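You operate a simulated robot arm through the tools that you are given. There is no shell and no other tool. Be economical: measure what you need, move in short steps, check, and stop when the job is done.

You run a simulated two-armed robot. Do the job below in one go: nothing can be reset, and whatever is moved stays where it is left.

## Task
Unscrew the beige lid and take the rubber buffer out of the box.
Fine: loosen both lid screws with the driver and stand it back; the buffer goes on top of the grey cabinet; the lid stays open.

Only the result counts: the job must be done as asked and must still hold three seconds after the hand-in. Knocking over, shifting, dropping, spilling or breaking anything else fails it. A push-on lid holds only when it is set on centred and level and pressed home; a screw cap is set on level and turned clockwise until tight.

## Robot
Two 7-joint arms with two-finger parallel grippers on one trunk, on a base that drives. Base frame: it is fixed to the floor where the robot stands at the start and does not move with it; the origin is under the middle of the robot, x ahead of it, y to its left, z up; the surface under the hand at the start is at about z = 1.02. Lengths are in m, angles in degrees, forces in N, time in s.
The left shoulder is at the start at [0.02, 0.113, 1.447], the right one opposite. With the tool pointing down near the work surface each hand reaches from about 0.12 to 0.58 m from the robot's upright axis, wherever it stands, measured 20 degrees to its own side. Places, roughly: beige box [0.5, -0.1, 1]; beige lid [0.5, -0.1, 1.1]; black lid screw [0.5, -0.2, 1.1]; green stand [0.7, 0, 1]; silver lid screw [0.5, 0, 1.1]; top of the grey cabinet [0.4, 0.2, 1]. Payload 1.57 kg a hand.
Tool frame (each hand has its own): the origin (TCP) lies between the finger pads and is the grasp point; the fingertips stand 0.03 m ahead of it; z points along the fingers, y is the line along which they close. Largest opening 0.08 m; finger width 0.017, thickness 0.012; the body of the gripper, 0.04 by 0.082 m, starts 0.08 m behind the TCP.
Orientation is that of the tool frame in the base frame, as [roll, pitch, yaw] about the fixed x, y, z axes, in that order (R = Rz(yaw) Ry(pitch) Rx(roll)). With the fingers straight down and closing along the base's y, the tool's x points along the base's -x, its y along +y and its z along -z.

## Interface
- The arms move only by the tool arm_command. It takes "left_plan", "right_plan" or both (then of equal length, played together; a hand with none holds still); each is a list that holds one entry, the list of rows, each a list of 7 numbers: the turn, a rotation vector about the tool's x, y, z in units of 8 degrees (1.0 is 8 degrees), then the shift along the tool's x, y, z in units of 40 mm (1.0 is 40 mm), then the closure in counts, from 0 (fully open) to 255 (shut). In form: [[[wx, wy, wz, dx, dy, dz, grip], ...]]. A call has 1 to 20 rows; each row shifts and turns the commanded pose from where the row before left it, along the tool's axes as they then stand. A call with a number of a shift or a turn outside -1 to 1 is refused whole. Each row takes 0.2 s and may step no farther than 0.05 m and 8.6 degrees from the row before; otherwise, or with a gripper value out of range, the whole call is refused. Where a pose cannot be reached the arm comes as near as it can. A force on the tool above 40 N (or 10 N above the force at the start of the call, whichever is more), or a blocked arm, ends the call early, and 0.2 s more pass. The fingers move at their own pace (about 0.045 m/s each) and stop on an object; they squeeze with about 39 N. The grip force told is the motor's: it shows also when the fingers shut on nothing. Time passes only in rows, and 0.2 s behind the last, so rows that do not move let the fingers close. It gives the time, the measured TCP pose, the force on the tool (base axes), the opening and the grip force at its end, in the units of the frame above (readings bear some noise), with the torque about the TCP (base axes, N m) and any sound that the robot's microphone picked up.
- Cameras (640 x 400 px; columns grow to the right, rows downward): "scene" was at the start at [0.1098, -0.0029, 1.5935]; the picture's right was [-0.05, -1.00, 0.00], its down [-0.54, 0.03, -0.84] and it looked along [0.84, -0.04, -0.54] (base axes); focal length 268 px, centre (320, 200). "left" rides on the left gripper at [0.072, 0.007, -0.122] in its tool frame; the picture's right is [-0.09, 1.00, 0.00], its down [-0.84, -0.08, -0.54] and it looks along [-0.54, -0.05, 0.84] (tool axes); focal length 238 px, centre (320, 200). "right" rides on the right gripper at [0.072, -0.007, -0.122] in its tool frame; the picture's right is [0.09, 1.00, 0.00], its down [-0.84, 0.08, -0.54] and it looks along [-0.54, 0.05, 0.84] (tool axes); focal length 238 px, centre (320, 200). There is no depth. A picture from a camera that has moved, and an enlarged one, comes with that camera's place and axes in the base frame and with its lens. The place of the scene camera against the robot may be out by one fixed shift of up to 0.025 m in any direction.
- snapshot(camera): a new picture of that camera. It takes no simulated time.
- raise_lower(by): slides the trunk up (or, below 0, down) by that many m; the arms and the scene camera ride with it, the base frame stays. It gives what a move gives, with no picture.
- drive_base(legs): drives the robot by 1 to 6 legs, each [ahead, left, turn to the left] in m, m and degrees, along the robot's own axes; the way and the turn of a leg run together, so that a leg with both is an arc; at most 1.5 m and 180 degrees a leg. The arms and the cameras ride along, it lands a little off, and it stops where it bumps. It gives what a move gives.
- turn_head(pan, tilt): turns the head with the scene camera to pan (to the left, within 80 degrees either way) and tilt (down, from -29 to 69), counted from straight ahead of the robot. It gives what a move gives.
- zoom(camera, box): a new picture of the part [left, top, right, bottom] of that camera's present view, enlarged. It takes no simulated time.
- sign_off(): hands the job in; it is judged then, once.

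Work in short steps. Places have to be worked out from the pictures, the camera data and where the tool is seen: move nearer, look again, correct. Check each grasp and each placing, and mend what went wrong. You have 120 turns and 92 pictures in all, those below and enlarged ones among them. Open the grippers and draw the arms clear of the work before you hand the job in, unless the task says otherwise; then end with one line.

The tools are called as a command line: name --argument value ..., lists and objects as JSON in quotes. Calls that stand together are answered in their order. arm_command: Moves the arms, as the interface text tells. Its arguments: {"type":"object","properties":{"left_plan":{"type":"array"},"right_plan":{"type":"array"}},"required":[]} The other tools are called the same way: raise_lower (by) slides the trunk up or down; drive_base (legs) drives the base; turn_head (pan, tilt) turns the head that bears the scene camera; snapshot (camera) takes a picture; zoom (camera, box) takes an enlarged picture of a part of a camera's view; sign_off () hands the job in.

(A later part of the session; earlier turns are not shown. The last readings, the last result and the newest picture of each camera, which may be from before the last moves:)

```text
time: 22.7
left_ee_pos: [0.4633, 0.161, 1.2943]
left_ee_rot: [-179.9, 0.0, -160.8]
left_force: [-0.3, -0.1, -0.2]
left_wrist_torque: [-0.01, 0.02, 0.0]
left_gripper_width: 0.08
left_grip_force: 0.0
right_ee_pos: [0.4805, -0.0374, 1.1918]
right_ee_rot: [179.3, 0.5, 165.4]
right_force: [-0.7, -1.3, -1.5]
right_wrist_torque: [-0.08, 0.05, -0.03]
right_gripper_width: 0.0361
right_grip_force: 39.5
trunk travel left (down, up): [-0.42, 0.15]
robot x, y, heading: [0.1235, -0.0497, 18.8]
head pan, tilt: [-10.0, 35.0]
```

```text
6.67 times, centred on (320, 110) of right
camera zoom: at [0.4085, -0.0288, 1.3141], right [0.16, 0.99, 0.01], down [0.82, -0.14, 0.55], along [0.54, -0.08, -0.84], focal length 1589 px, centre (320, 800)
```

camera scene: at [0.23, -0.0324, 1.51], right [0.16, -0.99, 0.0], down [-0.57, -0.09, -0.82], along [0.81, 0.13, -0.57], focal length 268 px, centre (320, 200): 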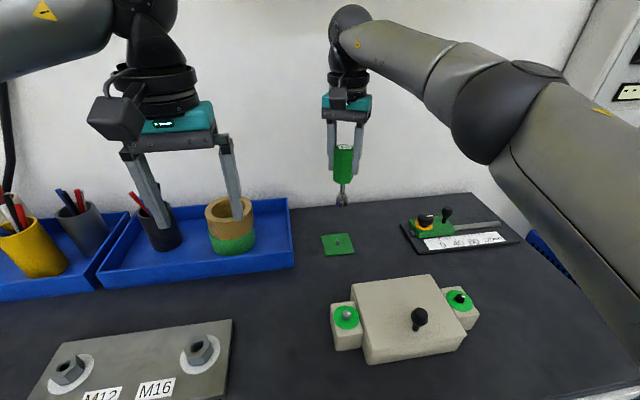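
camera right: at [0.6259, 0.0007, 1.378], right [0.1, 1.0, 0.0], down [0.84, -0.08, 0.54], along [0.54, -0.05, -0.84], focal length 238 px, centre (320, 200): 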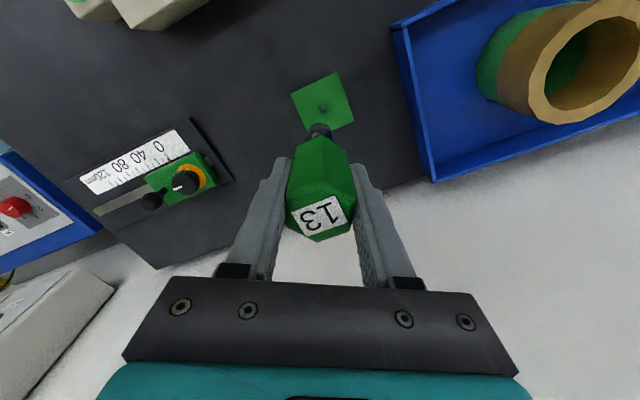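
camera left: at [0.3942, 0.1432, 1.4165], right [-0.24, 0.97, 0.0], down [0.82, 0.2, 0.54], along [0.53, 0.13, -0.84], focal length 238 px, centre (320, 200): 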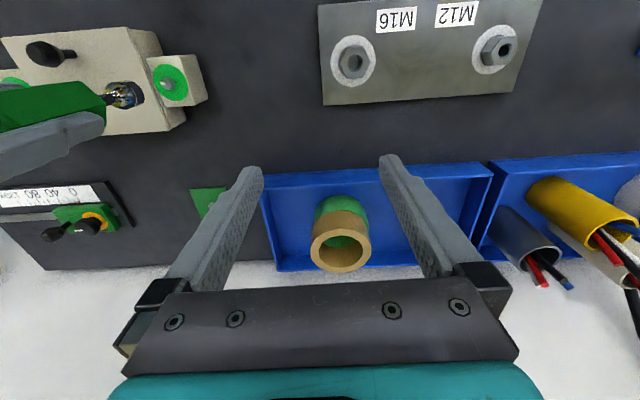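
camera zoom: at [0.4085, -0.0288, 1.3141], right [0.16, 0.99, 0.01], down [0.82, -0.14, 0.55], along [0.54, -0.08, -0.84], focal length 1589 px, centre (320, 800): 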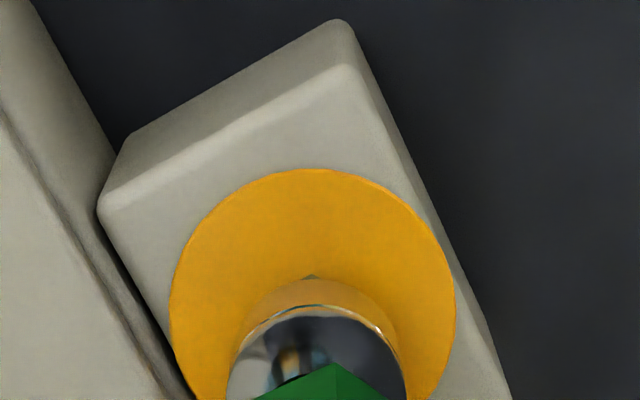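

The disc turned orange: the socket did engage and turned the screw ~20°. I re-engage (down 3.2 mm) and turn on counter-clockwise.

arm_command --right_plan '[[[0, 0, 0, 0, 0, 0.06, 255], [0, 0, 0, 0, 0, 0.025, 255], [0, 0, -0.5, 0, 0, 0, 255], [0, 0, -0.8, 0, 0, 0, 255], [0, 0, -0.8, 0, 0, 0, 255], [0, 0, -0.8, 0, 0, 0, 255], [0, 0, -0.8, 0, 0, 0, 255], [0, 0, -0.8, 0, 0, 0, 255], [0, 0, -0.8, 0, 0, 0, 255], [0, 0, -0.8, 0, 0, 0, 255]]]'

zoom --camera "scene" --box '[310, 250, 400, 340]'

```text
time: 24.9
left_ee_pos: [0.4629, 0.1598, 1.2952]
left_ee_rot: [180.0, 0.0, -160.9]
left_force: [-0.5, -0.8, -0.2]
left_wrist_torque: [0.03, 0.01, 0.01]
left_gripper_width: 0.0797
left_grip_force: 0.1
right_ee_pos: [0.4794, -0.0379, 1.1887]
right_ee_rot: [179.9, 0.8, -145.6]
right_force: [-4.9, -2.9, -1.4]
right_wrist_torque: [-0.34, 0.48, -0.01]
right_gripper_width: 0.0361
right_grip_force: 39.6
trunk travel left (down, up): [-0.42, 0.15]
robot x, y, heading: [0.1211, -0.0507, 19.1]
head pan, tilt: [-10.0, 35.0]
```

```text
4.44 times, centred on (355, 295) of scene
camera zoom: at [0.2289, -0.0329, 1.5101], right [0.16, -0.99, 0.0], down [-0.57, -0.09, -0.82], along [0.81, 0.13, -0.57], focal length 1193 px, centre (164, -222)
```

zoom: 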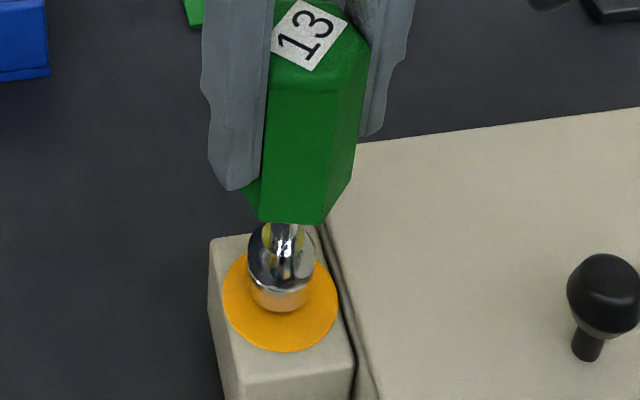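

Sideways force suggests shifting ~1 mm along tool +x; keep turning.

arm_command --right_plan '[[[0, 0, -0.8, 0.02, 0, 0, 255], [0, 0, -0.8, 0, 0, 0, 255], [0, 0, -0.8, 0, 0, 0, 255], [0, 0, -0.8, 0, 0, 0, 255], [0, 0, -0.8, 0, 0, 0, 255], [0, 0, -0.8, 0, 0, 0, 255], [0, 0, -0.8, 0, 0, 0, 255], [0, 0, -0.8, 0, 0, 0, 255], [0, 0, -0.8, 0, 0, 0, 255], [0, 0, -0.8, 0, 0, 0, 255]]]'

zoom --camera "scene" --box '[310, 250, 400, 340]'

```text
time: 27.1
left_ee_pos: [0.4636, 0.1598, 1.2943]
left_ee_rot: [-180.0, 0.0, -160.8]
left_force: [0.1, 0.1, -0.4]
left_wrist_torque: [0.01, -0.04, 0.0]
left_gripper_width: 0.0798
left_grip_force: 0.1
right_ee_pos: [0.4786, -0.0376, 1.1908]
right_ee_rot: [-179.5, 0.8, -91.4]
right_force: [-0.7, 0.0, -1.6]
right_wrist_torque: [-0.13, 0.05, -0.01]
right_gripper_width: 0.0363
right_grip_force: 39.3
right hand out of reach, approached as far as the arm can: row 9, 10
trunk travel left (down, up): [-0.42, 0.15]
robot x, y, heading: [0.1219, -0.0548, 19.2]
head pan, tilt: [-10.0, 35.0]
```

```text
4.44 times, centred on (355, 295) of scene
camera zoom: at [0.2295, -0.0326, 1.5101], right [0.16, -0.99, 0.0], down [-0.57, -0.09, -0.82], along [0.81, 0.13, -0.57], focal length 1193 px, centre (164, -222)
```

zoom: 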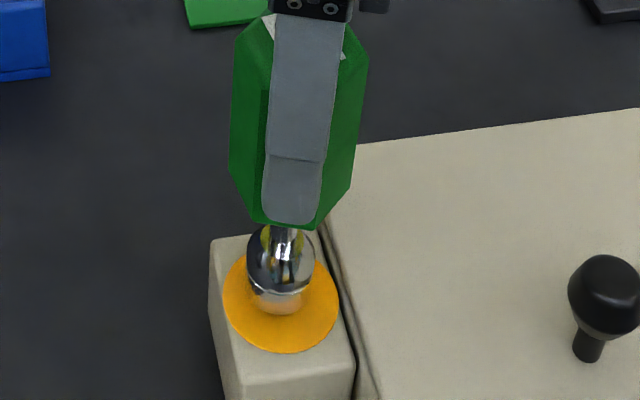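

Wrist limit reached. I lift 20 mm to look at the screw head's marker.

arm_command --right_plan '[[[0, 0, 0, 0, 0, -0.25, 255], [0, 0, 0.5, 0, 0, -0.25, 255], [0, 0, 0.5, 0, 0, 0, 255]]]'

zoom --camera "scene" --box '[320, 270, 380, 330]'

zoom --camera "left" --box '[130, 60, 210, 120]'

```text
time: 27.9
left_ee_pos: [0.465, 0.16, 1.2949]
left_ee_rot: [180.0, 0.0, -160.7]
left_force: [-0.6, 0.4, -0.8]
left_wrist_torque: [-0.03, -0.01, 0.0]
left_gripper_width: 0.0801
left_grip_force: 0.0
right_ee_pos: [0.4808, -0.0376, 1.211]
right_ee_rot: [-179.5, 0.7, -99.6]
right_force: [-0.1, -0.1, -1.8]
right_wrist_torque: [-0.03, 0.03, -0.01]
right_gripper_width: 0.0361
right_grip_force: 39.2
trunk travel left (down, up): [-0.42, 0.15]
robot x, y, heading: [0.1217, -0.0486, 19.1]
head pan, tilt: [-10.0, 35.0]
```

```text
6.67 times, centred on (350, 300) of scene
camera zoom: at [0.2296, -0.0324, 1.5101], right [0.16, -0.99, 0.0], down [-0.57, -0.09, -0.82], along [0.81, 0.13, -0.57], focal length 1790 px, centre (120, -467)
```

zoom: 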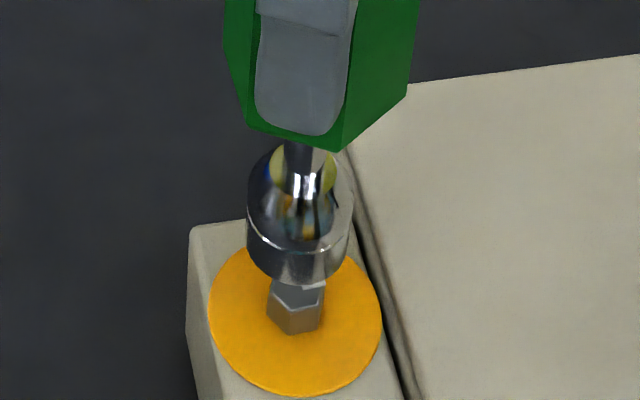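

```text
6.67 times, centred on (170, 90) of left
camera zoom: at [0.3938, 0.1431, 1.4166], right [-0.24, 0.97, 0.0], down [0.82, 0.2, 0.54], along [0.53, 0.13, -0.84], focal length 1589 px, centre (1320, 933)
```

zoom: 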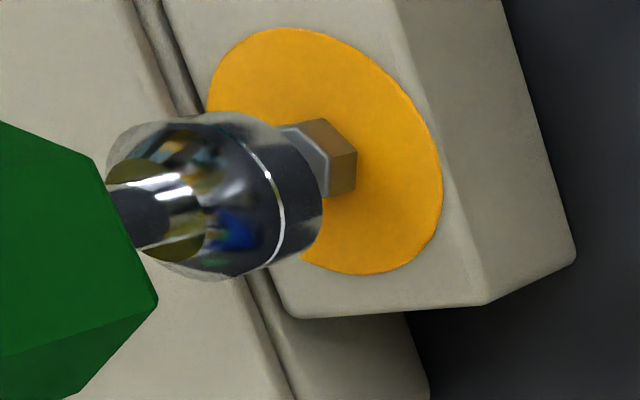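

I raise and turn back clockwise ~116° to see the head properly and get ready for the next bite.

arm_command --right_plan '[[[0, 0, 0.8, 0, 0, -0.5, 255], [0, 0, 1, 0, 0, -0.5, 255], [0, 0, 1, 0, 0, 0, 255], [0, 0, 1, 0, 0, 0, 255], [0, 0, 1, 0, 0, 0, 255], [0, 0, 1, 0, 0, 0, 255], [0, 0, 1, 0, 0, 0, 255], [0, 0, 1, 0, 0, 0, 255], [0, 0, 1, 0, 0, 0, 255], [0, 0, 1, 0, 0, 0, 255], [0, 0, 1, 0, 0, 0, 255], [0, 0, 1, 0, 0, 0, 255], [0, 0, 1, 0, 0, 0, 255], [0, 0, 1, 0, 0, 0, 255], [0, 0, 1, 0, 0, 0, 255], [0, 0, 0, 0, 0, 0, 255]]]'

zoom --camera "scene" --box '[320, 270, 380, 330]'

zoom --camera "right" --box '[290, 60, 360, 130]'

```text
time: 31.3
left_ee_pos: [0.463, 0.1603, 1.2946]
left_ee_rot: [-180.0, -0.1, -160.8]
left_force: [0.4, 0.0, 1.1]
left_wrist_torque: [-0.01, 0.01, 0.04]
left_gripper_width: 0.0801
left_grip_force: 0.1
right_ee_pos: [0.4788, -0.0367, 1.2497]
right_ee_rot: [179.2, 0.0, 141.9]
right_force: [-0.1, 0.1, -0.5]
right_wrist_torque: [0.03, -0.02, -0.01]
right_gripper_width: 0.036
right_grip_force: 39.2
trunk travel left (down, up): [-0.42, 0.15]
robot x, y, heading: [0.1235, -0.0529, 19.0]
head pan, tilt: [-10.0, 35.0]
```

```text
6.67 times, centred on (350, 300) of scene
camera zoom: at [0.2296, -0.0324, 1.5101], right [0.16, -0.99, 0.0], down [-0.57, -0.09, -0.82], along [0.81, 0.13, -0.57], focal length 1790 px, centre (120, -467)
```

zoom: 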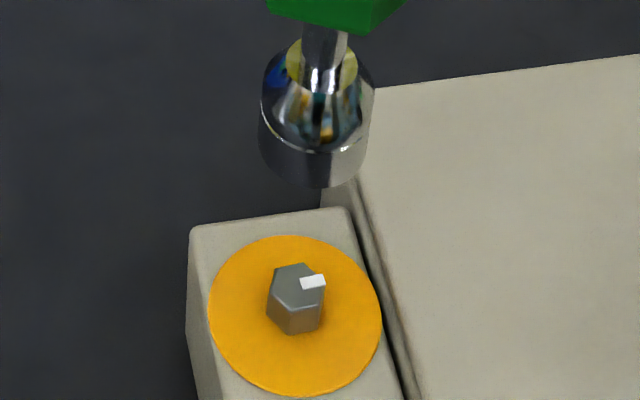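

```text
5.71 times, centred on (325, 95) of right
camera zoom: at [0.4173, -0.0017, 1.3708], right [0.54, 0.84, 0.01], down [0.7, -0.46, 0.54], along [0.46, -0.28, -0.84], focal length 1362 px, centre (291, 800)
```

zoom: 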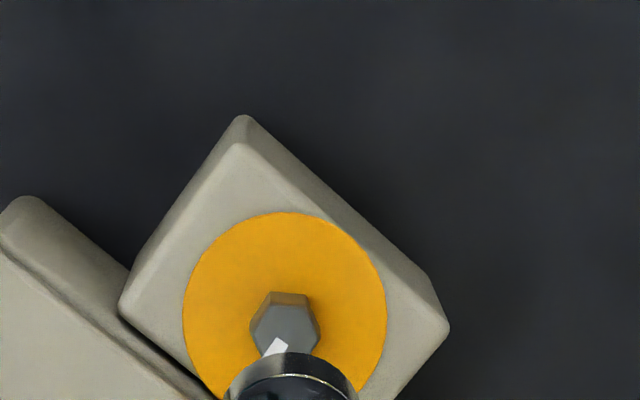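

The marker shows the screw turned ~25° CCW only while I was pressing; later turning didn't couple. The screw vertices are now at ≈-1.5° (mod 60), so I go to yaw ≈118.5 to match, fix the slight tilt, and descend in small steps.

arm_command --right_plan '[[[0.1, 0, 0, -0.0375, 0, 0, 255], [0, 0, 1, 0, 0, 0.5, 255], [0, 0, 1, 0, 0, 0.4, 255], [0, 0, 0.94, 0, 0, 0.4, 255], [0, 0, 0, 0, 0, 0.04, 255], [0, 0, 0, 0, 0, 0.04, 255], [0, 0, 0, 0, 0, 0.03, 255], [0, 0, 0, 0, 0, 0, 255]]]'

zoom --camera "scene" --box '[320, 270, 380, 330]'

```text
time: 33.1
left_ee_pos: [0.4637, 0.1609, 1.2937]
left_ee_rot: [-180.0, 0.1, -160.8]
left_force: [-0.7, -0.3, 0.3]
left_wrist_torque: [0.0, 0.0, 0.05]
left_gripper_width: 0.08
left_grip_force: 0.0
right_ee_pos: [0.4799, -0.0381, 1.1931]
right_ee_rot: [-180.0, -0.1, 118.6]
right_force: [-0.3, 1.3, -2.6]
right_wrist_torque: [0.0, 0.01, 0.03]
right_gripper_width: 0.036
right_grip_force: 39.9
trunk travel left (down, up): [-0.42, 0.15]
robot x, y, heading: [0.1232, -0.051, 19.3]
head pan, tilt: [-10.0, 35.0]
```

```text
6.67 times, centred on (350, 300) of scene
camera zoom: at [0.2296, -0.0324, 1.5101], right [0.16, -0.99, 0.0], down [-0.57, -0.09, -0.82], along [0.81, 0.13, -0.57], focal length 1790 px, centre (120, -467)
```

zoom: 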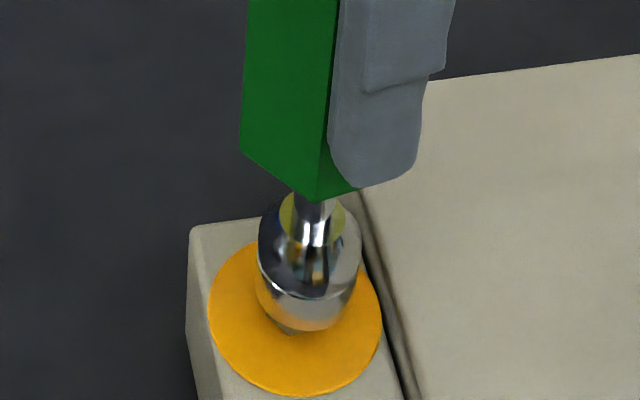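

In the scene view the socket sits ~2 mm to the right (−y) of the screw. I check the left view for the other direction.

zoom --camera "left" --box '[130, 60, 210, 120]'

```text
6.67 times, centred on (170, 90) of left
camera zoom: at [0.3938, 0.1431, 1.4166], right [-0.24, 0.97, 0.0], down [0.82, 0.2, 0.54], along [0.53, 0.13, -0.84], focal length 1589 px, centre (1320, 933)
```

zoom: 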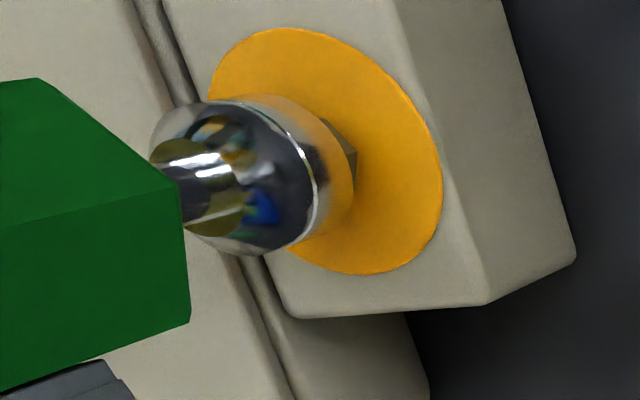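

Correct by ~2 mm along tool +x, then continue down gently.

arm_command --right_plan '[[[0, 0, 0, 0.047, 0, 0, 255], [0, 0, 0, 0, 0, 0.05, 255], [0, 0, 0, 0, 0, 0.05, 255], [0, 0, 0, 0, 0, 0.04, 255], [0, 0, 0, 0, 0, 0, 255]]]'

```text
time: 34.3
left_ee_pos: [0.4635, 0.1613, 1.2947]
left_ee_rot: [180.0, 0.0, -160.8]
left_force: [-1.1, 0.0, 0.4]
left_wrist_torque: [0.0, 0.0, 0.02]
left_gripper_width: 0.0799
left_grip_force: 0.1
right_ee_pos: [0.4793, -0.0356, 1.1892]
right_ee_rot: [179.8, 0.0, 118.6]
right_force: [2.2, 5.0, 7.9]
right_wrist_torque: [-0.85, -0.39, 0.04]
right_gripper_width: 0.0359
right_grip_force: 38.6
trunk travel left (down, up): [-0.42, 0.15]
robot x, y, heading: [0.1254, -0.049, 19.4]
head pan, tilt: [-10.0, 35.0]
```

Contact at the same height; geometry from the left view says the rim is actually below the head top, so it's seated. I press a bit more and turn CCW 48° and read torque.

arm_command --right_plan '[[[0, 0, 0, 0, 0, 0.015, 255], [0, 0, -0.75, 0, 0, 0, 255], [0, 0, -0.75, 0, 0, 0, 255], [0, 0, -0.75, 0, 0, 0, 255], [0, 0, -0.75, 0, 0, 0, 255], [0, 0, -0.75, 0, 0, 0, 255], [0, 0, -0.75, 0, 0, 0, 255], [0, 0, -0.75, 0, 0, 0, 255], [0, 0, -0.75, 0, 0, 0, 255]]]'

zoom --camera "left" --box '[130, 60, 210, 120]'

```text
time: 36.3
left_ee_pos: [0.4627, 0.1597, 1.295]
left_ee_rot: [180.0, 0.0, -160.8]
left_force: [-0.2, 0.7, 0.1]
left_wrist_torque: [0.0, 0.02, 0.02]
left_gripper_width: 0.0799
left_grip_force: 0.0
right_ee_pos: [0.4782, -0.0371, 1.1885]
right_ee_rot: [179.7, 0.2, 166.7]
right_force: [1.3, -1.4, 36.5]
right_wrist_torque: [-0.73, 0.02, -0.08]
right_gripper_width: 0.0357
right_grip_force: 39.1
trunk travel left (down, up): [-0.42, 0.15]
robot x, y, heading: [0.1234, -0.0535, 19.3]
head pan, tilt: [-10.0, 35.0]
```

```text
6.67 times, centred on (170, 90) of left
camera zoom: at [0.3919, 0.1428, 1.4172], right [-0.24, 0.97, 0.0], down [0.81, 0.2, 0.54], along [0.53, 0.13, -0.84], focal length 1589 px, centre (1320, 933)
```

zoom: 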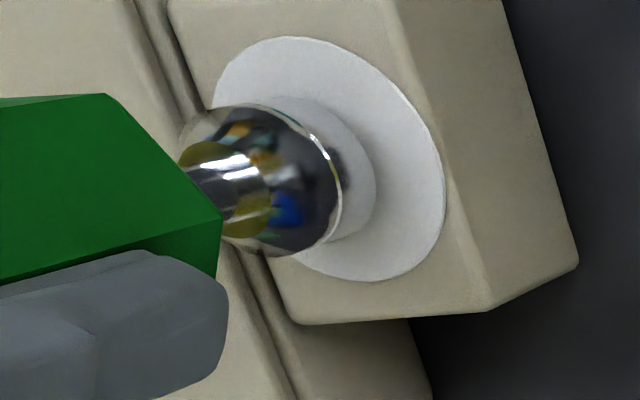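

The disc is now white – apparently fully loosened. Lift and check it.

arm_command --right_plan '[[[0, 0, 0, 0, 0, -0.1, 255], [0, 0, 0, 0, 0, -0.4, 255], [0, 0, 0, 0, 0, -0.8, 255], [0, 0, 0, 0, 0, -0.4, 255], [0, 0, 0, 0, 0, 0, 255]]]'

snapshot --camera "right"

zoom --camera "scene" --box '[310, 220, 500, 380]'

```text
time: 37.5
left_ee_pos: [0.4629, 0.1611, 1.2944]
left_ee_rot: [-180.0, 0.0, -160.8]
left_force: [0.2, -0.2, -0.7]
left_wrist_torque: [0.01, -0.02, 0.0]
left_gripper_width: 0.0801
left_grip_force: 0.0
right_ee_pos: [0.479, -0.0373, 1.2555]
right_ee_rot: [180.0, 0.0, 166.6]
right_force: [-0.1, 0.9, -1.4]
right_wrist_torque: [0.02, -0.04, 0.01]
right_gripper_width: 0.0359
right_grip_force: 38.9
trunk travel left (down, up): [-0.42, 0.15]
robot x, y, heading: [0.1238, -0.0556, 19.1]
head pan, tilt: [-10.0, 35.0]
```

```text
44 pictures are left
camera right: at [0.4067, -0.0295, 1.3771], right [0.14, 0.99, 0.0], down [0.83, -0.12, 0.54], along [0.54, -0.08, -0.84], focal length 238 px, centre (320, 200)
```

right: 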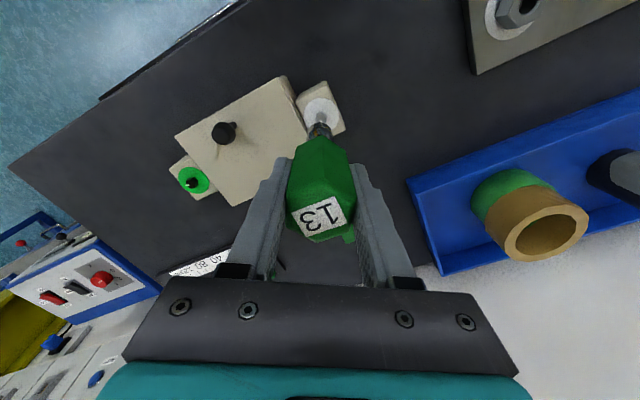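

```text
2.50 times, centred on (405, 300) of scene
camera zoom: at [0.2297, -0.0324, 1.51], right [0.16, -0.99, 0.0], down [-0.57, -0.09, -0.82], along [0.81, 0.13, -0.57], focal length 671 px, centre (108, -50)
```

zoom: 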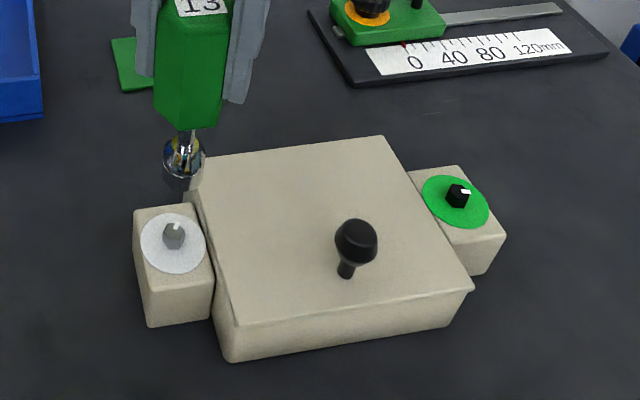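

Silver screw is loose (marker turned, disc white). Knob top is ~(0.4725,-0.149,1.115). Now move above the black screw (~0.5445,-0.2365).

arm_command --right_plan '[[[0, 0, 0, -0.458, -0.746, -0.2, 255], [0, 0, 0, -0.458, -0.746, 0, 255], [0, 0, 0, -0.458, -0.746, 0, 255], [0, 0, 0, -0.458, -0.746, 0, 255], [0, 0, 0, -0.458, -0.746, 0, 255], [0, 0, 0, -0.458, -0.746, 0, 255], [0, 0, 0, 0, 0, 0, 255]]]'

zoom --camera "right" --box '[295, 70, 355, 130]'

zoom --camera "scene" --box '[410, 250, 490, 330]'

```text
time: 39.1
left_ee_pos: [0.4627, 0.1613, 1.2945]
left_ee_rot: [179.9, 0.0, -160.7]
left_force: [0.0, -0.9, -0.2]
left_wrist_torque: [-0.01, 0.0, 0.0]
left_gripper_width: 0.0797
left_grip_force: 0.0
right_ee_pos: [0.5442, -0.2376, 1.2633]
right_ee_rot: [-179.9, 0.0, 166.6]
right_force: [0.4, 0.3, -1.6]
right_wrist_torque: [0.0, 0.03, 0.02]
right_gripper_width: 0.0361
right_grip_force: 39.0
trunk travel left (down, up): [-0.42, 0.15]
robot x, y, heading: [0.1182, -0.0462, 18.9]
head pan, tilt: [-10.0, 35.0]
```

```text
6.67 times, centred on (325, 100) of right
camera zoom: at [0.4727, -0.2286, 1.3844], right [0.14, 0.99, 0.0], down [0.83, -0.12, 0.54], along [0.54, -0.08, -0.84], focal length 1589 px, centre (287, 867)
```

zoom: 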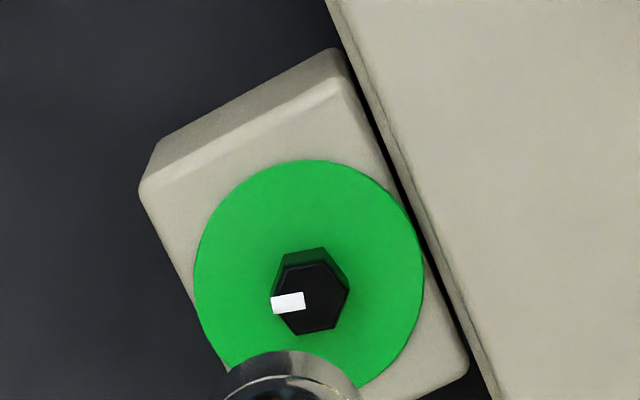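

```text
5.00 times, centred on (450, 290) of scene
camera zoom: at [0.2297, -0.0318, 1.5101], right [0.16, -0.99, 0.0], down [-0.57, -0.09, -0.82], along [0.81, 0.13, -0.57], focal length 1342 px, centre (-330, -250)
```

zoom: 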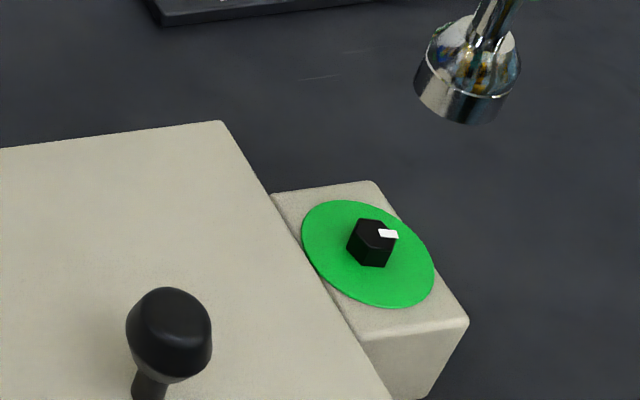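

Head at (0.546,-0.2354), vertices ≈32° mod 60. I turn to yaw 152, shift ~3.5 mm, and descend to just over the head.

arm_command --right_plan '[[[0, 0, 0, -0.02, 0.09, 0, 255], [0, 0, 0.9, 0, 0, 0.5, 255], [0, 0, 0.925, 0, 0, 0.6, 255], [0, 0, 0, 0, 0, 0.5, 255], [0, 0, 0, 0, 0, 0.1, 255], [0, 0, 0, 0, 0, 0, 255]]]'

zoom --camera "scene" --box '[410, 250, 490, 330]'

zoom --camera "right" --box '[280, 60, 360, 140]'

```text
time: 40.5
left_ee_pos: [0.4632, 0.161, 1.2953]
left_ee_rot: [-179.9, -0.1, -160.8]
left_force: [-1.4, 0.9, 0.4]
left_wrist_torque: [-0.02, -0.03, 0.01]
left_gripper_width: 0.0802
left_grip_force: 0.1
right_ee_pos: [0.547, -0.2327, 1.1937]
right_ee_rot: [-179.9, 0.0, 151.9]
right_force: [0.4, 0.4, -1.1]
right_wrist_torque: [-0.02, -0.03, 0.01]
right_gripper_width: 0.0362
right_grip_force: 39.0
trunk travel left (down, up): [-0.42, 0.15]
robot x, y, heading: [0.1218, -0.0504, 18.9]
head pan, tilt: [-10.0, 35.0]
```

```text
5.00 times, centred on (450, 290) of scene
camera zoom: at [0.2296, -0.0325, 1.5101], right [0.16, -0.99, 0.0], down [-0.57, -0.09, -0.82], along [0.81, 0.13, -0.57], focal length 1342 px, centre (-330, -250)
```

zoom: 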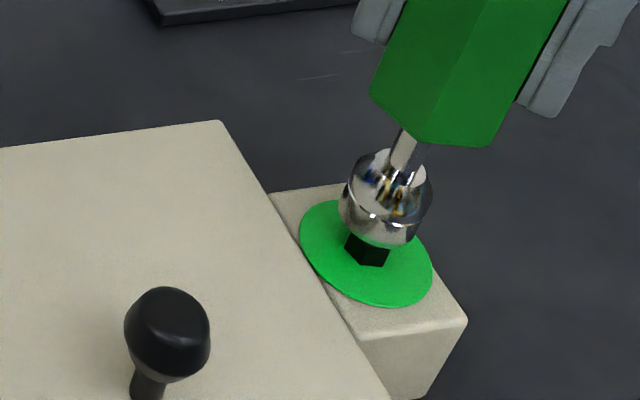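

```text
5.00 times, centred on (320, 100) of right
camera zoom: at [0.4802, -0.2072, 1.3155], right [0.39, 0.92, 0.0], down [0.77, -0.32, 0.54], along [0.5, -0.21, -0.84], focal length 1192 px, centre (320, 700)
```

zoom: 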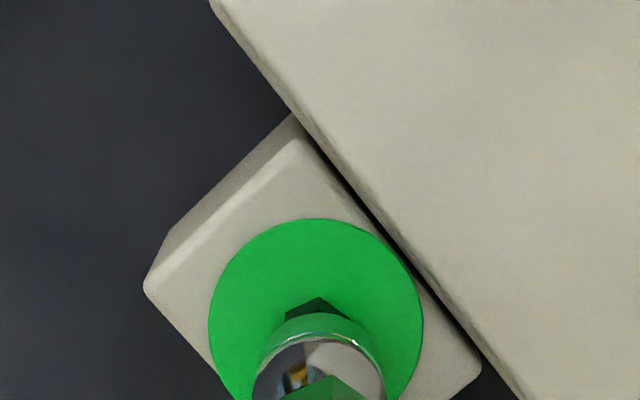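

The socket is ~3.5 mm too far from the robot relative to the head. Shift along tool +x and recheck.

arm_command --right_plan '[[[0, 0, 0, 0.085, -0.012, 0, 255], [0, 0, 0, 0, 0, 0, 255]]]'

zoom --camera "scene" --box '[410, 250, 490, 330]'

zoom --camera "right" --box '[280, 60, 360, 140]'

```text
time: 41.1
left_ee_pos: [0.4642, 0.1602, 1.2946]
left_ee_rot: [179.9, 0.0, -160.7]
left_force: [-0.2, -0.9, 0.0]
left_wrist_torque: [0.03, -0.04, 0.02]
left_gripper_width: 0.08
left_grip_force: 0.1
right_ee_pos: [0.5432, -0.2324, 1.1939]
right_ee_rot: [-180.0, 0.0, 152.0]
right_force: [1.0, 0.0, -1.7]
right_wrist_torque: [-0.01, -0.01, -0.03]
right_gripper_width: 0.0358
right_grip_force: 38.9
trunk travel left (down, up): [-0.42, 0.15]
robot x, y, heading: [0.1248, -0.0528, 19.0]
head pan, tilt: [-10.0, 35.0]
```

```text
5.00 times, centred on (450, 290) of scene
camera zoom: at [0.2297, -0.0325, 1.5101], right [0.16, -0.99, 0.0], down [-0.57, -0.09, -0.82], along [0.81, 0.13, -0.57], focal length 1342 px, centre (-330, -250)
```

zoom: 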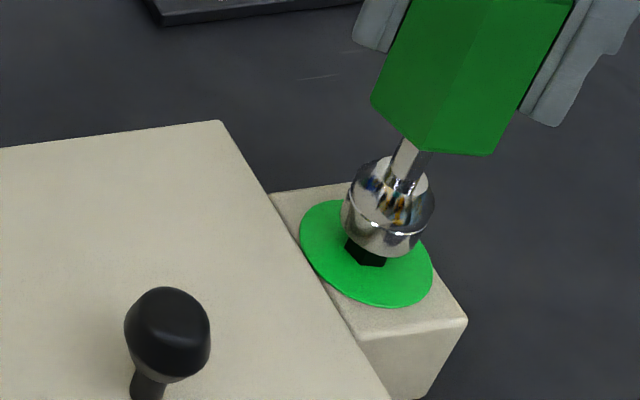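

```text
5.00 times, centred on (320, 100) of right
camera zoom: at [0.4768, -0.2066, 1.3158], right [0.39, 0.92, 0.0], down [0.78, -0.32, 0.54], along [0.5, -0.21, -0.84], focal length 1192 px, centre (320, 700)
```

zoom: 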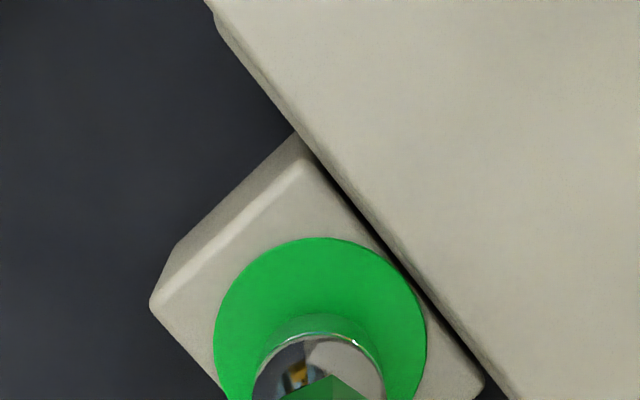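

Looks close. Descend in small steps, checking force.

arm_command --right_plan '[[[0, 0, 0, 0.01, 0, 0.05, 255], [0, 0, 0, 0, 0, 0.05, 255], [0, 0, 0, 0, 0, 0.04, 255], [0, 0, 0, 0, 0, 0, 255]]]'

zoom --camera "scene" --box '[410, 250, 490, 330]'

```text
time: 42.1
left_ee_pos: [0.4635, 0.1603, 1.2951]
left_ee_rot: [-180.0, 0.0, -160.9]
left_force: [0.8, 0.2, 0.5]
left_wrist_torque: [0.0, -0.01, -0.02]
left_gripper_width: 0.08
left_grip_force: 0.0
right_ee_pos: [0.5425, -0.2323, 1.1884]
right_ee_rot: [-180.0, 0.0, 152.0]
right_force: [0.3, -0.2, -0.9]
right_wrist_torque: [0.0, -0.03, 0.02]
right_gripper_width: 0.036
right_grip_force: 39.1
trunk travel left (down, up): [-0.42, 0.15]
robot x, y, heading: [0.1243, -0.0521, 19.2]
head pan, tilt: [-10.0, 35.0]
```

```text
5.00 times, centred on (450, 290) of scene
camera zoom: at [0.2296, -0.0325, 1.5101], right [0.16, -0.99, 0.0], down [-0.57, -0.09, -0.82], along [0.81, 0.13, -0.57], focal length 1342 px, centre (-330, -250)
```

zoom: 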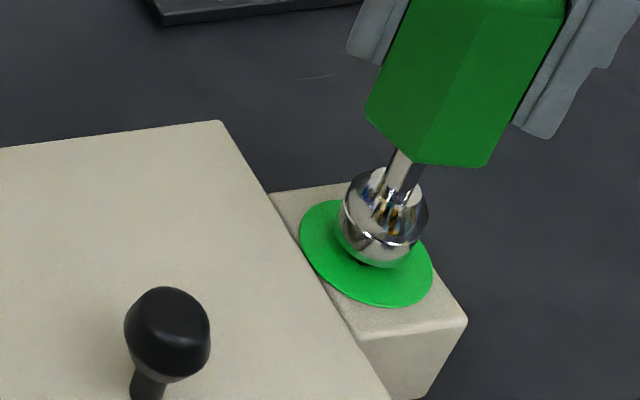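

Sliding over the head freely. Continue down until contact.

arm_command --right_plan '[[[0, 0, 0, 0, 0, 0.03, 255], [0, 0, 0, 0, 0, 0.03, 255], [0, 0, 0, 0, 0, 0, 255]]]'

```text
time: 42.9
left_ee_pos: [0.4618, 0.1605, 1.2963]
left_ee_rot: [-180.0, 0.0, -160.8]
left_force: [0.0, -0.6, -0.2]
left_wrist_torque: [0.0, -0.03, 0.01]
left_gripper_width: 0.0798
left_grip_force: 0.1
right_ee_pos: [0.5429, -0.233, 1.1877]
right_ee_rot: [179.9, 0.2, 152.0]
right_force: [-3.6, -2.7, 17.1]
right_wrist_torque: [-0.27, 0.49, 0.05]
right_gripper_width: 0.0362
right_grip_force: 39.1
trunk travel left (down, up): [-0.42, 0.15]
robot x, y, heading: [0.124, -0.0535, 18.8]
head pan, tilt: [-10.0, 35.0]
```

Seated with 17 N. Turn CCW 72° with slight upward relief.

arm_command --right_plan '[[[0, 0, -0.75, 0, 0, 0, 255], [0, 0, -0.75, 0, 0, 0, 255], [0, 0, -0.75, 0, 0, 0, 255], [0, 0, -0.75, 0, 0, -0.002, 255], [0, 0, -0.75, 0, 0, -0.002, 255], [0, 0, -0.75, 0, 0, -0.002, 255], [0, 0, -0.75, 0, 0, -0.002, 255], [0, 0, -0.75, 0, 0, -0.002, 255], [0, 0, -0.75, 0, 0, -0.002, 255], [0, 0, -0.75, 0, 0, -0.002, 255], [0, 0, -0.75, 0, 0, -0.002, 255], [0, 0, -0.75, 0, 0, -0.002, 255]]]'

zoom --camera "scene" --box '[410, 250, 490, 330]'

```text
time: 45.5
left_ee_pos: [0.461, 0.1598, 1.2958]
left_ee_rot: [-180.0, 0.1, -160.9]
left_force: [0.0, 0.1, -0.1]
left_wrist_torque: [-0.02, -0.01, 0.02]
left_gripper_width: 0.0801
left_grip_force: 0.2
right_ee_pos: [0.5434, -0.2344, 1.1891]
right_ee_rot: [-179.8, 0.2, -136.0]
right_force: [1.3, -12.8, 31.3]
right_wrist_torque: [-0.56, 0.23, -0.09]
right_gripper_width: 0.036
right_grip_force: 39.1
trunk travel left (down, up): [-0.42, 0.15]
robot x, y, heading: [0.1231, -0.0506, 19.3]
head pan, tilt: [-10.0, 35.0]
```

```text
5.00 times, centred on (450, 290) of scene
camera zoom: at [0.2274, -0.0338, 1.5103], right [0.16, -0.99, 0.0], down [-0.57, -0.09, -0.82], along [0.81, 0.13, -0.57], focal length 1342 px, centre (-330, -250)
```

zoom: 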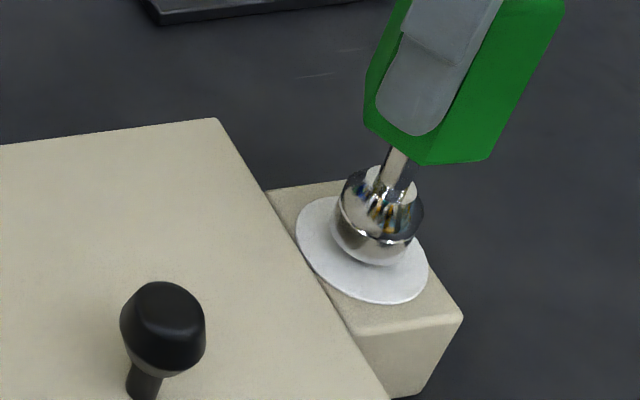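

White as well. Lift off, then carry the driver back over the stand, restoring yaw 169.

arm_command --right_plan '[[[0, 0, 0, 0, 0, -0.1, 255], [0, 0, 0, 0, 0, -0.4, 255], [0, 0, 0.98, 0, 0, -0.8, 255], [0, 0, 0.98, 0, 0, -0.6, 255], [0, 0, 0.98, 0, 0, 0, 255], [0, 0, 0.98, 0, 0, 0, 255], [0, 0, 0.98, 0, 0, 0, 255], [0, 0, 0.98, 0, 0, 0, 255], [0, 0, 0.98, 0, 0, 0, 255], [0, 0, 0, 0, 0, 0, 255]]]'

zoom --camera "scene" --box '[310, 230, 490, 360]'

```text
time: 47.7
left_ee_pos: [0.4631, 0.1606, 1.2949]
left_ee_rot: [180.0, 0.0, -160.9]
left_force: [0.7, 0.9, 0.6]
left_wrist_torque: [-0.01, 0.01, 0.01]
left_gripper_width: 0.0799
left_grip_force: 0.0
right_ee_pos: [0.543, -0.2313, 1.2636]
right_ee_rot: [179.9, 0.0, 169.0]
right_force: [0.8, 0.2, -2.2]
right_wrist_torque: [-0.02, 0.03, -0.03]
right_gripper_width: 0.0359
right_grip_force: 39.4
trunk travel left (down, up): [-0.42, 0.15]
robot x, y, heading: [0.1228, -0.0524, 19.3]
head pan, tilt: [-10.0, 35.0]
```

```text
3.08 times, centred on (400, 295) of scene
camera zoom: at [0.2296, -0.0325, 1.5101], right [0.16, -0.99, 0.0], down [-0.57, -0.09, -0.82], along [0.81, 0.13, -0.57], focal length 826 px, centre (74, -92)
```

zoom: 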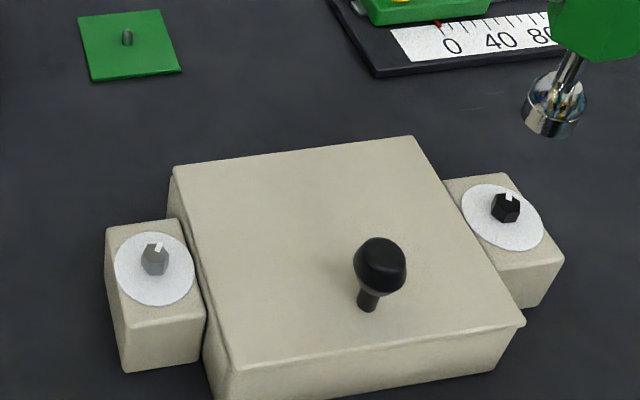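

Both screws loosened. Carry the driver to above the stand peg (0.697,-0.002).

arm_command --right_plan '[[[0, 0, 0, -0.384, 0.909, 0, 255], [0, 0, 0, -0.384, 0.909, 0, 255], [0, 0, 0, -0.384, 0.909, 0, 255], [0, 0, 0, -0.384, 0.909, 0, 255], [0, 0, 0, -0.384, 0.909, 0, 255], [0, 0, 0, -0.384, 0.909, 0, 255], [0, 0, 0, -0.384, 0.909, 0, 255], [0, 0, 0, 0, 0, 0, 255], [0, 0, 0, 0, 0, 0, 255]]]'

zoom --camera "right" --box '[280, 60, 360, 140]'

zoom --camera "scene" --box '[300, 180, 380, 260]'

```text
time: 49.7
left_ee_pos: [0.4638, 0.1613, 1.2943]
left_ee_rot: [180.0, 0.1, -160.7]
left_force: [0.6, 0.2, 0.2]
left_wrist_torque: [0.0, 0.0, 0.01]
left_gripper_width: 0.0801
left_grip_force: 0.1
right_ee_pos: [0.6992, -0.0014, 1.2632]
right_ee_rot: [-180.0, 0.1, 169.1]
right_force: [0.4, 0.7, -1.8]
right_wrist_torque: [-0.03, -0.01, -0.02]
right_gripper_width: 0.0361
right_grip_force: 39.1
trunk travel left (down, up): [-0.42, 0.15]
robot x, y, heading: [0.1231, -0.0492, 19.4]
head pan, tilt: [-10.0, 35.0]
```

```text
5.00 times, centred on (320, 100) of right
camera zoom: at [0.6261, 0.0038, 1.3848], right [0.1, 1.0, 0.0], down [0.84, -0.08, 0.54], along [0.54, -0.05, -0.84], focal length 1192 px, centre (320, 700)
```

zoom: 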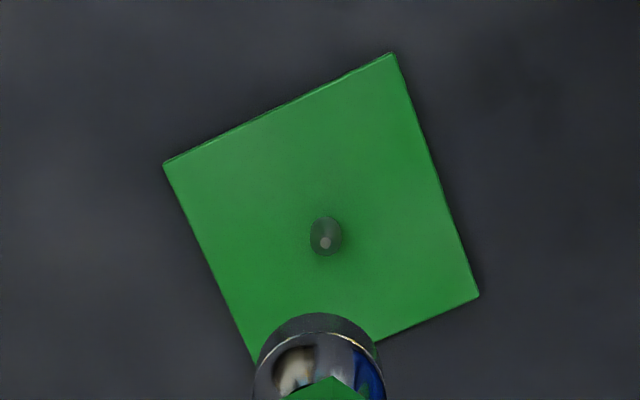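

```text
5.00 times, centred on (340, 220) of scene
camera zoom: at [0.2296, -0.0315, 1.51], right [0.16, -0.99, 0.0], down [-0.57, -0.09, -0.82], along [0.81, 0.13, -0.57], focal length 1342 px, centre (220, 100)
```

zoom: 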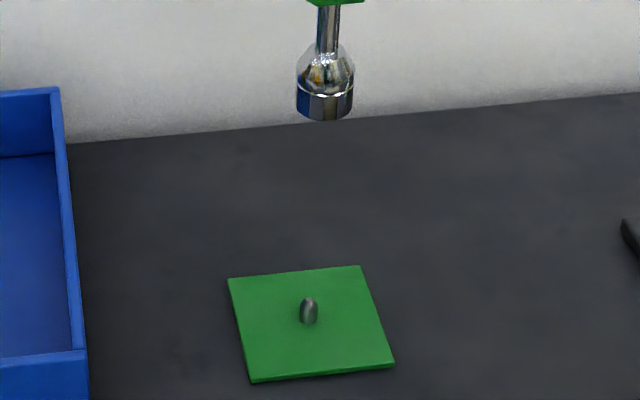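

Aligned within ~1 mm. Lower to z≈1.136 in steps.

arm_command --right_plan '[[[0, 0, 0, 0, 0, 0.8, 255], [0, 0, 0, 0, 0, 0.8, 255], [0, 0, 0, 0, 0, 0.8, 255], [0, 0, 0, 0, 0, 0.5, 255], [0, 0, 0, 0, 0, 0.15, 255], [0, 0, 0, 0, 0, 0.06, 255], [0, 0, 0, 0, 0, 0.06, 255], [0, 0, 0, 0, 0, 0, 255]]]'

zoom --camera "scene" --box '[300, 180, 380, 260]'

```text
time: 51.5
left_ee_pos: [0.4631, 0.1609, 1.2948]
left_ee_rot: [180.0, 0.0, -160.8]
left_force: [-0.6, 0.1, 0.0]
left_wrist_torque: [0.0, 0.05, 0.0]
left_gripper_width: 0.08
left_grip_force: 0.2
right_ee_pos: [0.6983, -0.0034, 1.1358]
right_ee_rot: [180.0, -0.1, 169.2]
right_force: [-0.3, 0.7, -1.7]
right_wrist_torque: [-0.02, 0.01, 0.01]
right_gripper_width: 0.036
right_grip_force: 38.9
trunk travel left (down, up): [-0.42, 0.15]
robot x, y, heading: [0.1215, -0.0504, 19.1]
head pan, tilt: [-10.0, 35.0]
```

```text
5.00 times, centred on (340, 220) of scene
camera zoom: at [0.2296, -0.0324, 1.5101], right [0.16, -0.99, 0.0], down [-0.57, -0.09, -0.82], along [0.81, 0.13, -0.57], focal length 1342 px, centre (220, 100)
```

zoom: 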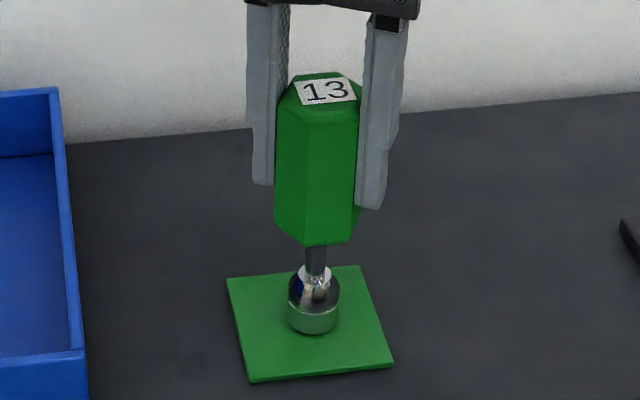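

No contact yet; lower a millimetre at a time.

arm_command --right_plan '[[[0, 0, 0, 0, 0, 0.025, 255], [0, 0, 0, 0, 0, 0.02, 255], [0, 0, 0, 0, 0, 0, 255]]]'

```text
time: 52.3
left_ee_pos: [0.4628, 0.1605, 1.2949]
left_ee_rot: [180.0, 0.0, -160.9]
left_force: [0.4, 0.5, 0.3]
left_wrist_torque: [0.01, 0.01, 0.0]
left_gripper_width: 0.0801
left_grip_force: 0.1
right_ee_pos: [0.6985, -0.0012, 1.1346]
right_ee_rot: [-180.0, 0.0, 169.1]
right_force: [0.1, -0.5, 1.7]
right_wrist_torque: [-0.09, -0.08, -0.01]
right_gripper_width: 0.0358
right_grip_force: 38.9
trunk travel left (down, up): [-0.42, 0.15]
robot x, y, heading: [0.1228, -0.0535, 19.3]
head pan, tilt: [-10.0, 35.0]
```

Contact (fz +1.7). Open slowly and withdraw upward.

arm_command --right_plan '[[[0, 0, 0, 0, 0, 0, 120], [0, 0, 0, 0, 0, 0, 60], [0, 0, 0, 0, 0, 0, 0], [0, 0, 0, 0, 0, 0, 0], [0, 0, 0, 0, 0, -0.4, 0], [0, 0, 0, 0, 0, -0.9, 0], [0, 0, 0, 0, 0, -0.9, 0], [0, 0, 0, 0, 0, -0.9, 0], [0, 0, 0, 0, 0, 0, 0]]]'

snapshot --camera "scene"

```text
time: 54.3
left_ee_pos: [0.4633, 0.1594, 1.2952]
left_ee_rot: [-179.9, 0.1, -160.8]
left_force: [1.0, -0.3, -0.4]
left_wrist_torque: [0.0, 0.0, 0.0]
left_gripper_width: 0.0799
left_grip_force: 0.0
right_ee_pos: [0.7002, -0.0021, 1.2573]
right_ee_rot: [-180.0, 0.0, 169.1]
right_force: [-0.2, 0.1, 0.8]
right_wrist_torque: [0.04, -0.02, -0.02]
right_gripper_width: 0.0803
right_grip_force: 0.1
trunk travel left (down, up): [-0.42, 0.15]
robot x, y, heading: [0.1229, -0.0522, 18.9]
head pan, tilt: [-10.0, 35.0]
```

```text
30 pictures are left
camera scene: at [0.2298, -0.0327, 1.51], right [0.16, -0.99, 0.0], down [-0.57, -0.09, -0.82], along [0.81, 0.13, -0.57], focal length 268 px, centre (320, 200)
```

scene: 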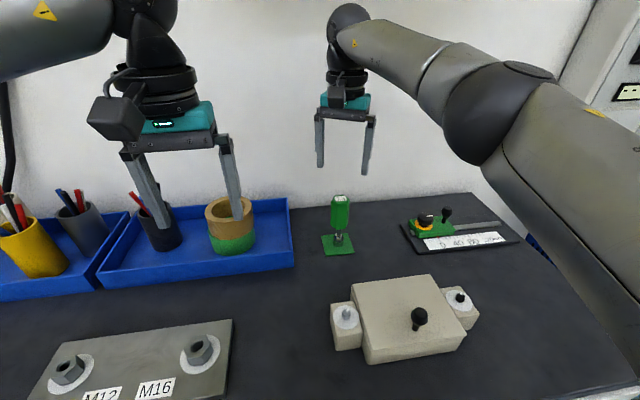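

Driver is back upright. Next the lid: knob at ~(0.4725,-0.149), offset toward the front, likely hinged at the back. Move the open right hand above the knob and look.

arm_command --right_plan '[[[0, 0, 0, 0.698, -0.671, 0, 0], [0, 0, 0, 0.698, -0.671, 0, 0], [0, 0, 0, 0.698, -0.671, 0, 0], [0, 0, 0, 0.698, -0.671, 0, 0], [0, 0, 0, 0.698, -0.671, 0, 0], [0, 0, 0, 0.698, -0.671, 0, 0], [0, 0, 0, 0.698, -0.671, 0, 0], [0, 0, -0.9375, 0, 0, 0.4, 0], [0, 0, -0.9375, 0, 0, 0.4, 0], [0, 0, -0.9375, 0, 0, 0.4, 0], [0, 0, -0.9375, 0, 0, 0.2, 0], [0, 0, 0, 0, 0, 0, 0]]]'

snapshot --camera "right"

```text
time: 56.9
left_ee_pos: [0.4621, 0.1611, 1.2948]
left_ee_rot: [180.0, 0.1, -160.7]
left_force: [-0.2, -0.3, 0.9]
left_wrist_torque: [-0.04, -0.03, 0.01]
left_gripper_width: 0.0799
left_grip_force: 0.0
right_ee_pos: [0.4691, -0.1493, 1.2035]
right_ee_rot: [180.0, 0.0, -160.9]
right_force: [-0.2, -0.3, 0.2]
right_wrist_torque: [-0.01, -0.04, 0.06]
right_gripper_width: 0.0797
right_grip_force: 0.1
trunk travel left (down, up): [-0.42, 0.15]
robot x, y, heading: [0.1248, -0.0515, 19.0]
head pan, tilt: [-10.0, 35.0]
```

```text
29 pictures are left
camera right: at [0.4034, -0.1814, 1.3251], right [-0.41, 0.91, 0.0], down [0.76, 0.35, 0.54], along [0.49, 0.22, -0.84], focal length 238 px, centre (320, 200)
```

right: 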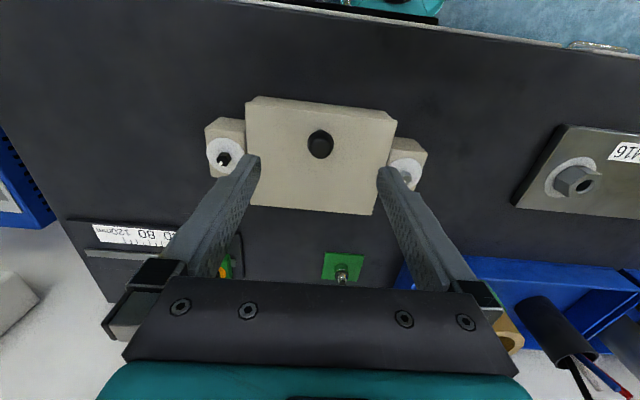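

Knob at (0.4724,-0.1508). Align and descend to TCP z≈1.115, then close on the knob.

arm_command --right_plan '[[[0, 0, 0, -0.08, 0, 0.7, 0], [0, 0, 0, 0, 0, 0.7, 0], [0, 0, 0, 0, 0, 0.5, 0], [0, 0, 0, 0, 0, 0.3, 0], [0, 0, 0, 0, 0, 0, 100], [0, 0, 0, 0, 0, 0, 255], [0, 0, 0, 0, 0, 0, 255], [0, 0, 0, 0, 0, 0, 255], [0, 0, 0, 0, 0, 0, 255], [0, 0, 0, 0, 0, 0, 255]]]'

zoom --camera "scene" --box '[310, 230, 500, 390]'

```text
time: 59.1
left_ee_pos: [0.4633, 0.1611, 1.2946]
left_ee_rot: [-180.0, 0.0, -160.8]
left_force: [-0.9, 0.0, 0.4]
left_wrist_torque: [0.0, -0.01, 0.0]
left_gripper_width: 0.08
left_grip_force: 0.1
right_ee_pos: [0.4714, -0.1475, 1.1151]
right_ee_rot: [180.0, 0.0, -160.8]
right_force: [-2.7, 6.5, -3.2]
right_wrist_torque: [0.04, 0.25, 0.04]
right_gripper_width: 0.0253
right_grip_force: 37.2
trunk travel left (down, up): [-0.42, 0.15]
robot x, y, heading: [0.1245, -0.049, 19.2]
head pan, tilt: [-10.0, 35.0]
```

```text
2.50 times, centred on (405, 310) of scene
camera zoom: at [0.2294, -0.0313, 1.5101], right [0.16, -0.99, 0.0], down [-0.57, -0.09, -0.82], along [0.81, 0.13, -0.57], focal length 671 px, centre (108, -75)
```

zoom: 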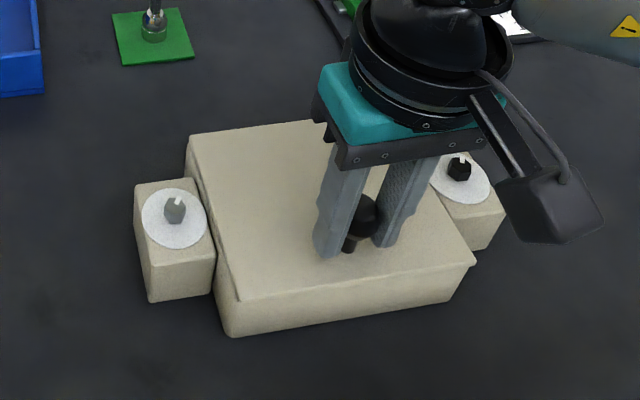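

Knob held (0.025 m). Lift ~15° along an arc about the assumed back hinge and look.

arm_command --right_plan '[[[0, 0, 0, -0.095, 0, -0.2225, 255], [0, 0, 0, -0.1175, 0, -0.2125, 255], [0, 0, 0, -0.1325, 0, -0.2, 255], [0, 0, 0, 0, 0, 0, 255]]]'

zoom --camera "scene" --box '[310, 230, 500, 390]'

```text
time: 60.1
left_ee_pos: [0.4626, 0.1593, 1.2948]
left_ee_rot: [-179.9, -0.1, -160.8]
left_force: [-0.2, -1.1, -0.4]
left_wrist_torque: [-0.05, -0.02, -0.02]
left_gripper_width: 0.08
left_grip_force: 0.0
right_ee_pos: [0.4831, -0.1439, 1.14]
right_ee_rot: [-179.9, -0.1, -160.9]
right_force: [-10.3, 0.6, -6.0]
right_wrist_torque: [-0.42, 1.0, 0.01]
right_gripper_width: 0.0253
right_grip_force: 36.7
trunk travel left (down, up): [-0.42, 0.15]
robot x, y, heading: [0.1207, -0.0508, 19.1]
head pan, tilt: [-10.0, 35.0]
```

```text
2.50 times, centred on (405, 310) of scene
camera zoom: at [0.2281, -0.0324, 1.5102], right [0.16, -0.99, 0.0], down [-0.57, -0.09, -0.82], along [0.81, 0.13, -0.57], focal length 671 px, centre (108, -75)
```

zoom: 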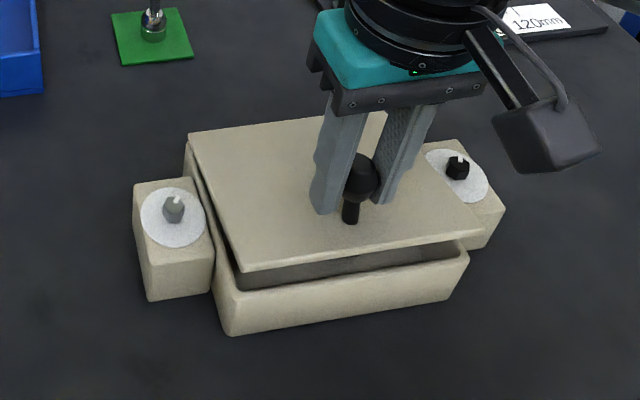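

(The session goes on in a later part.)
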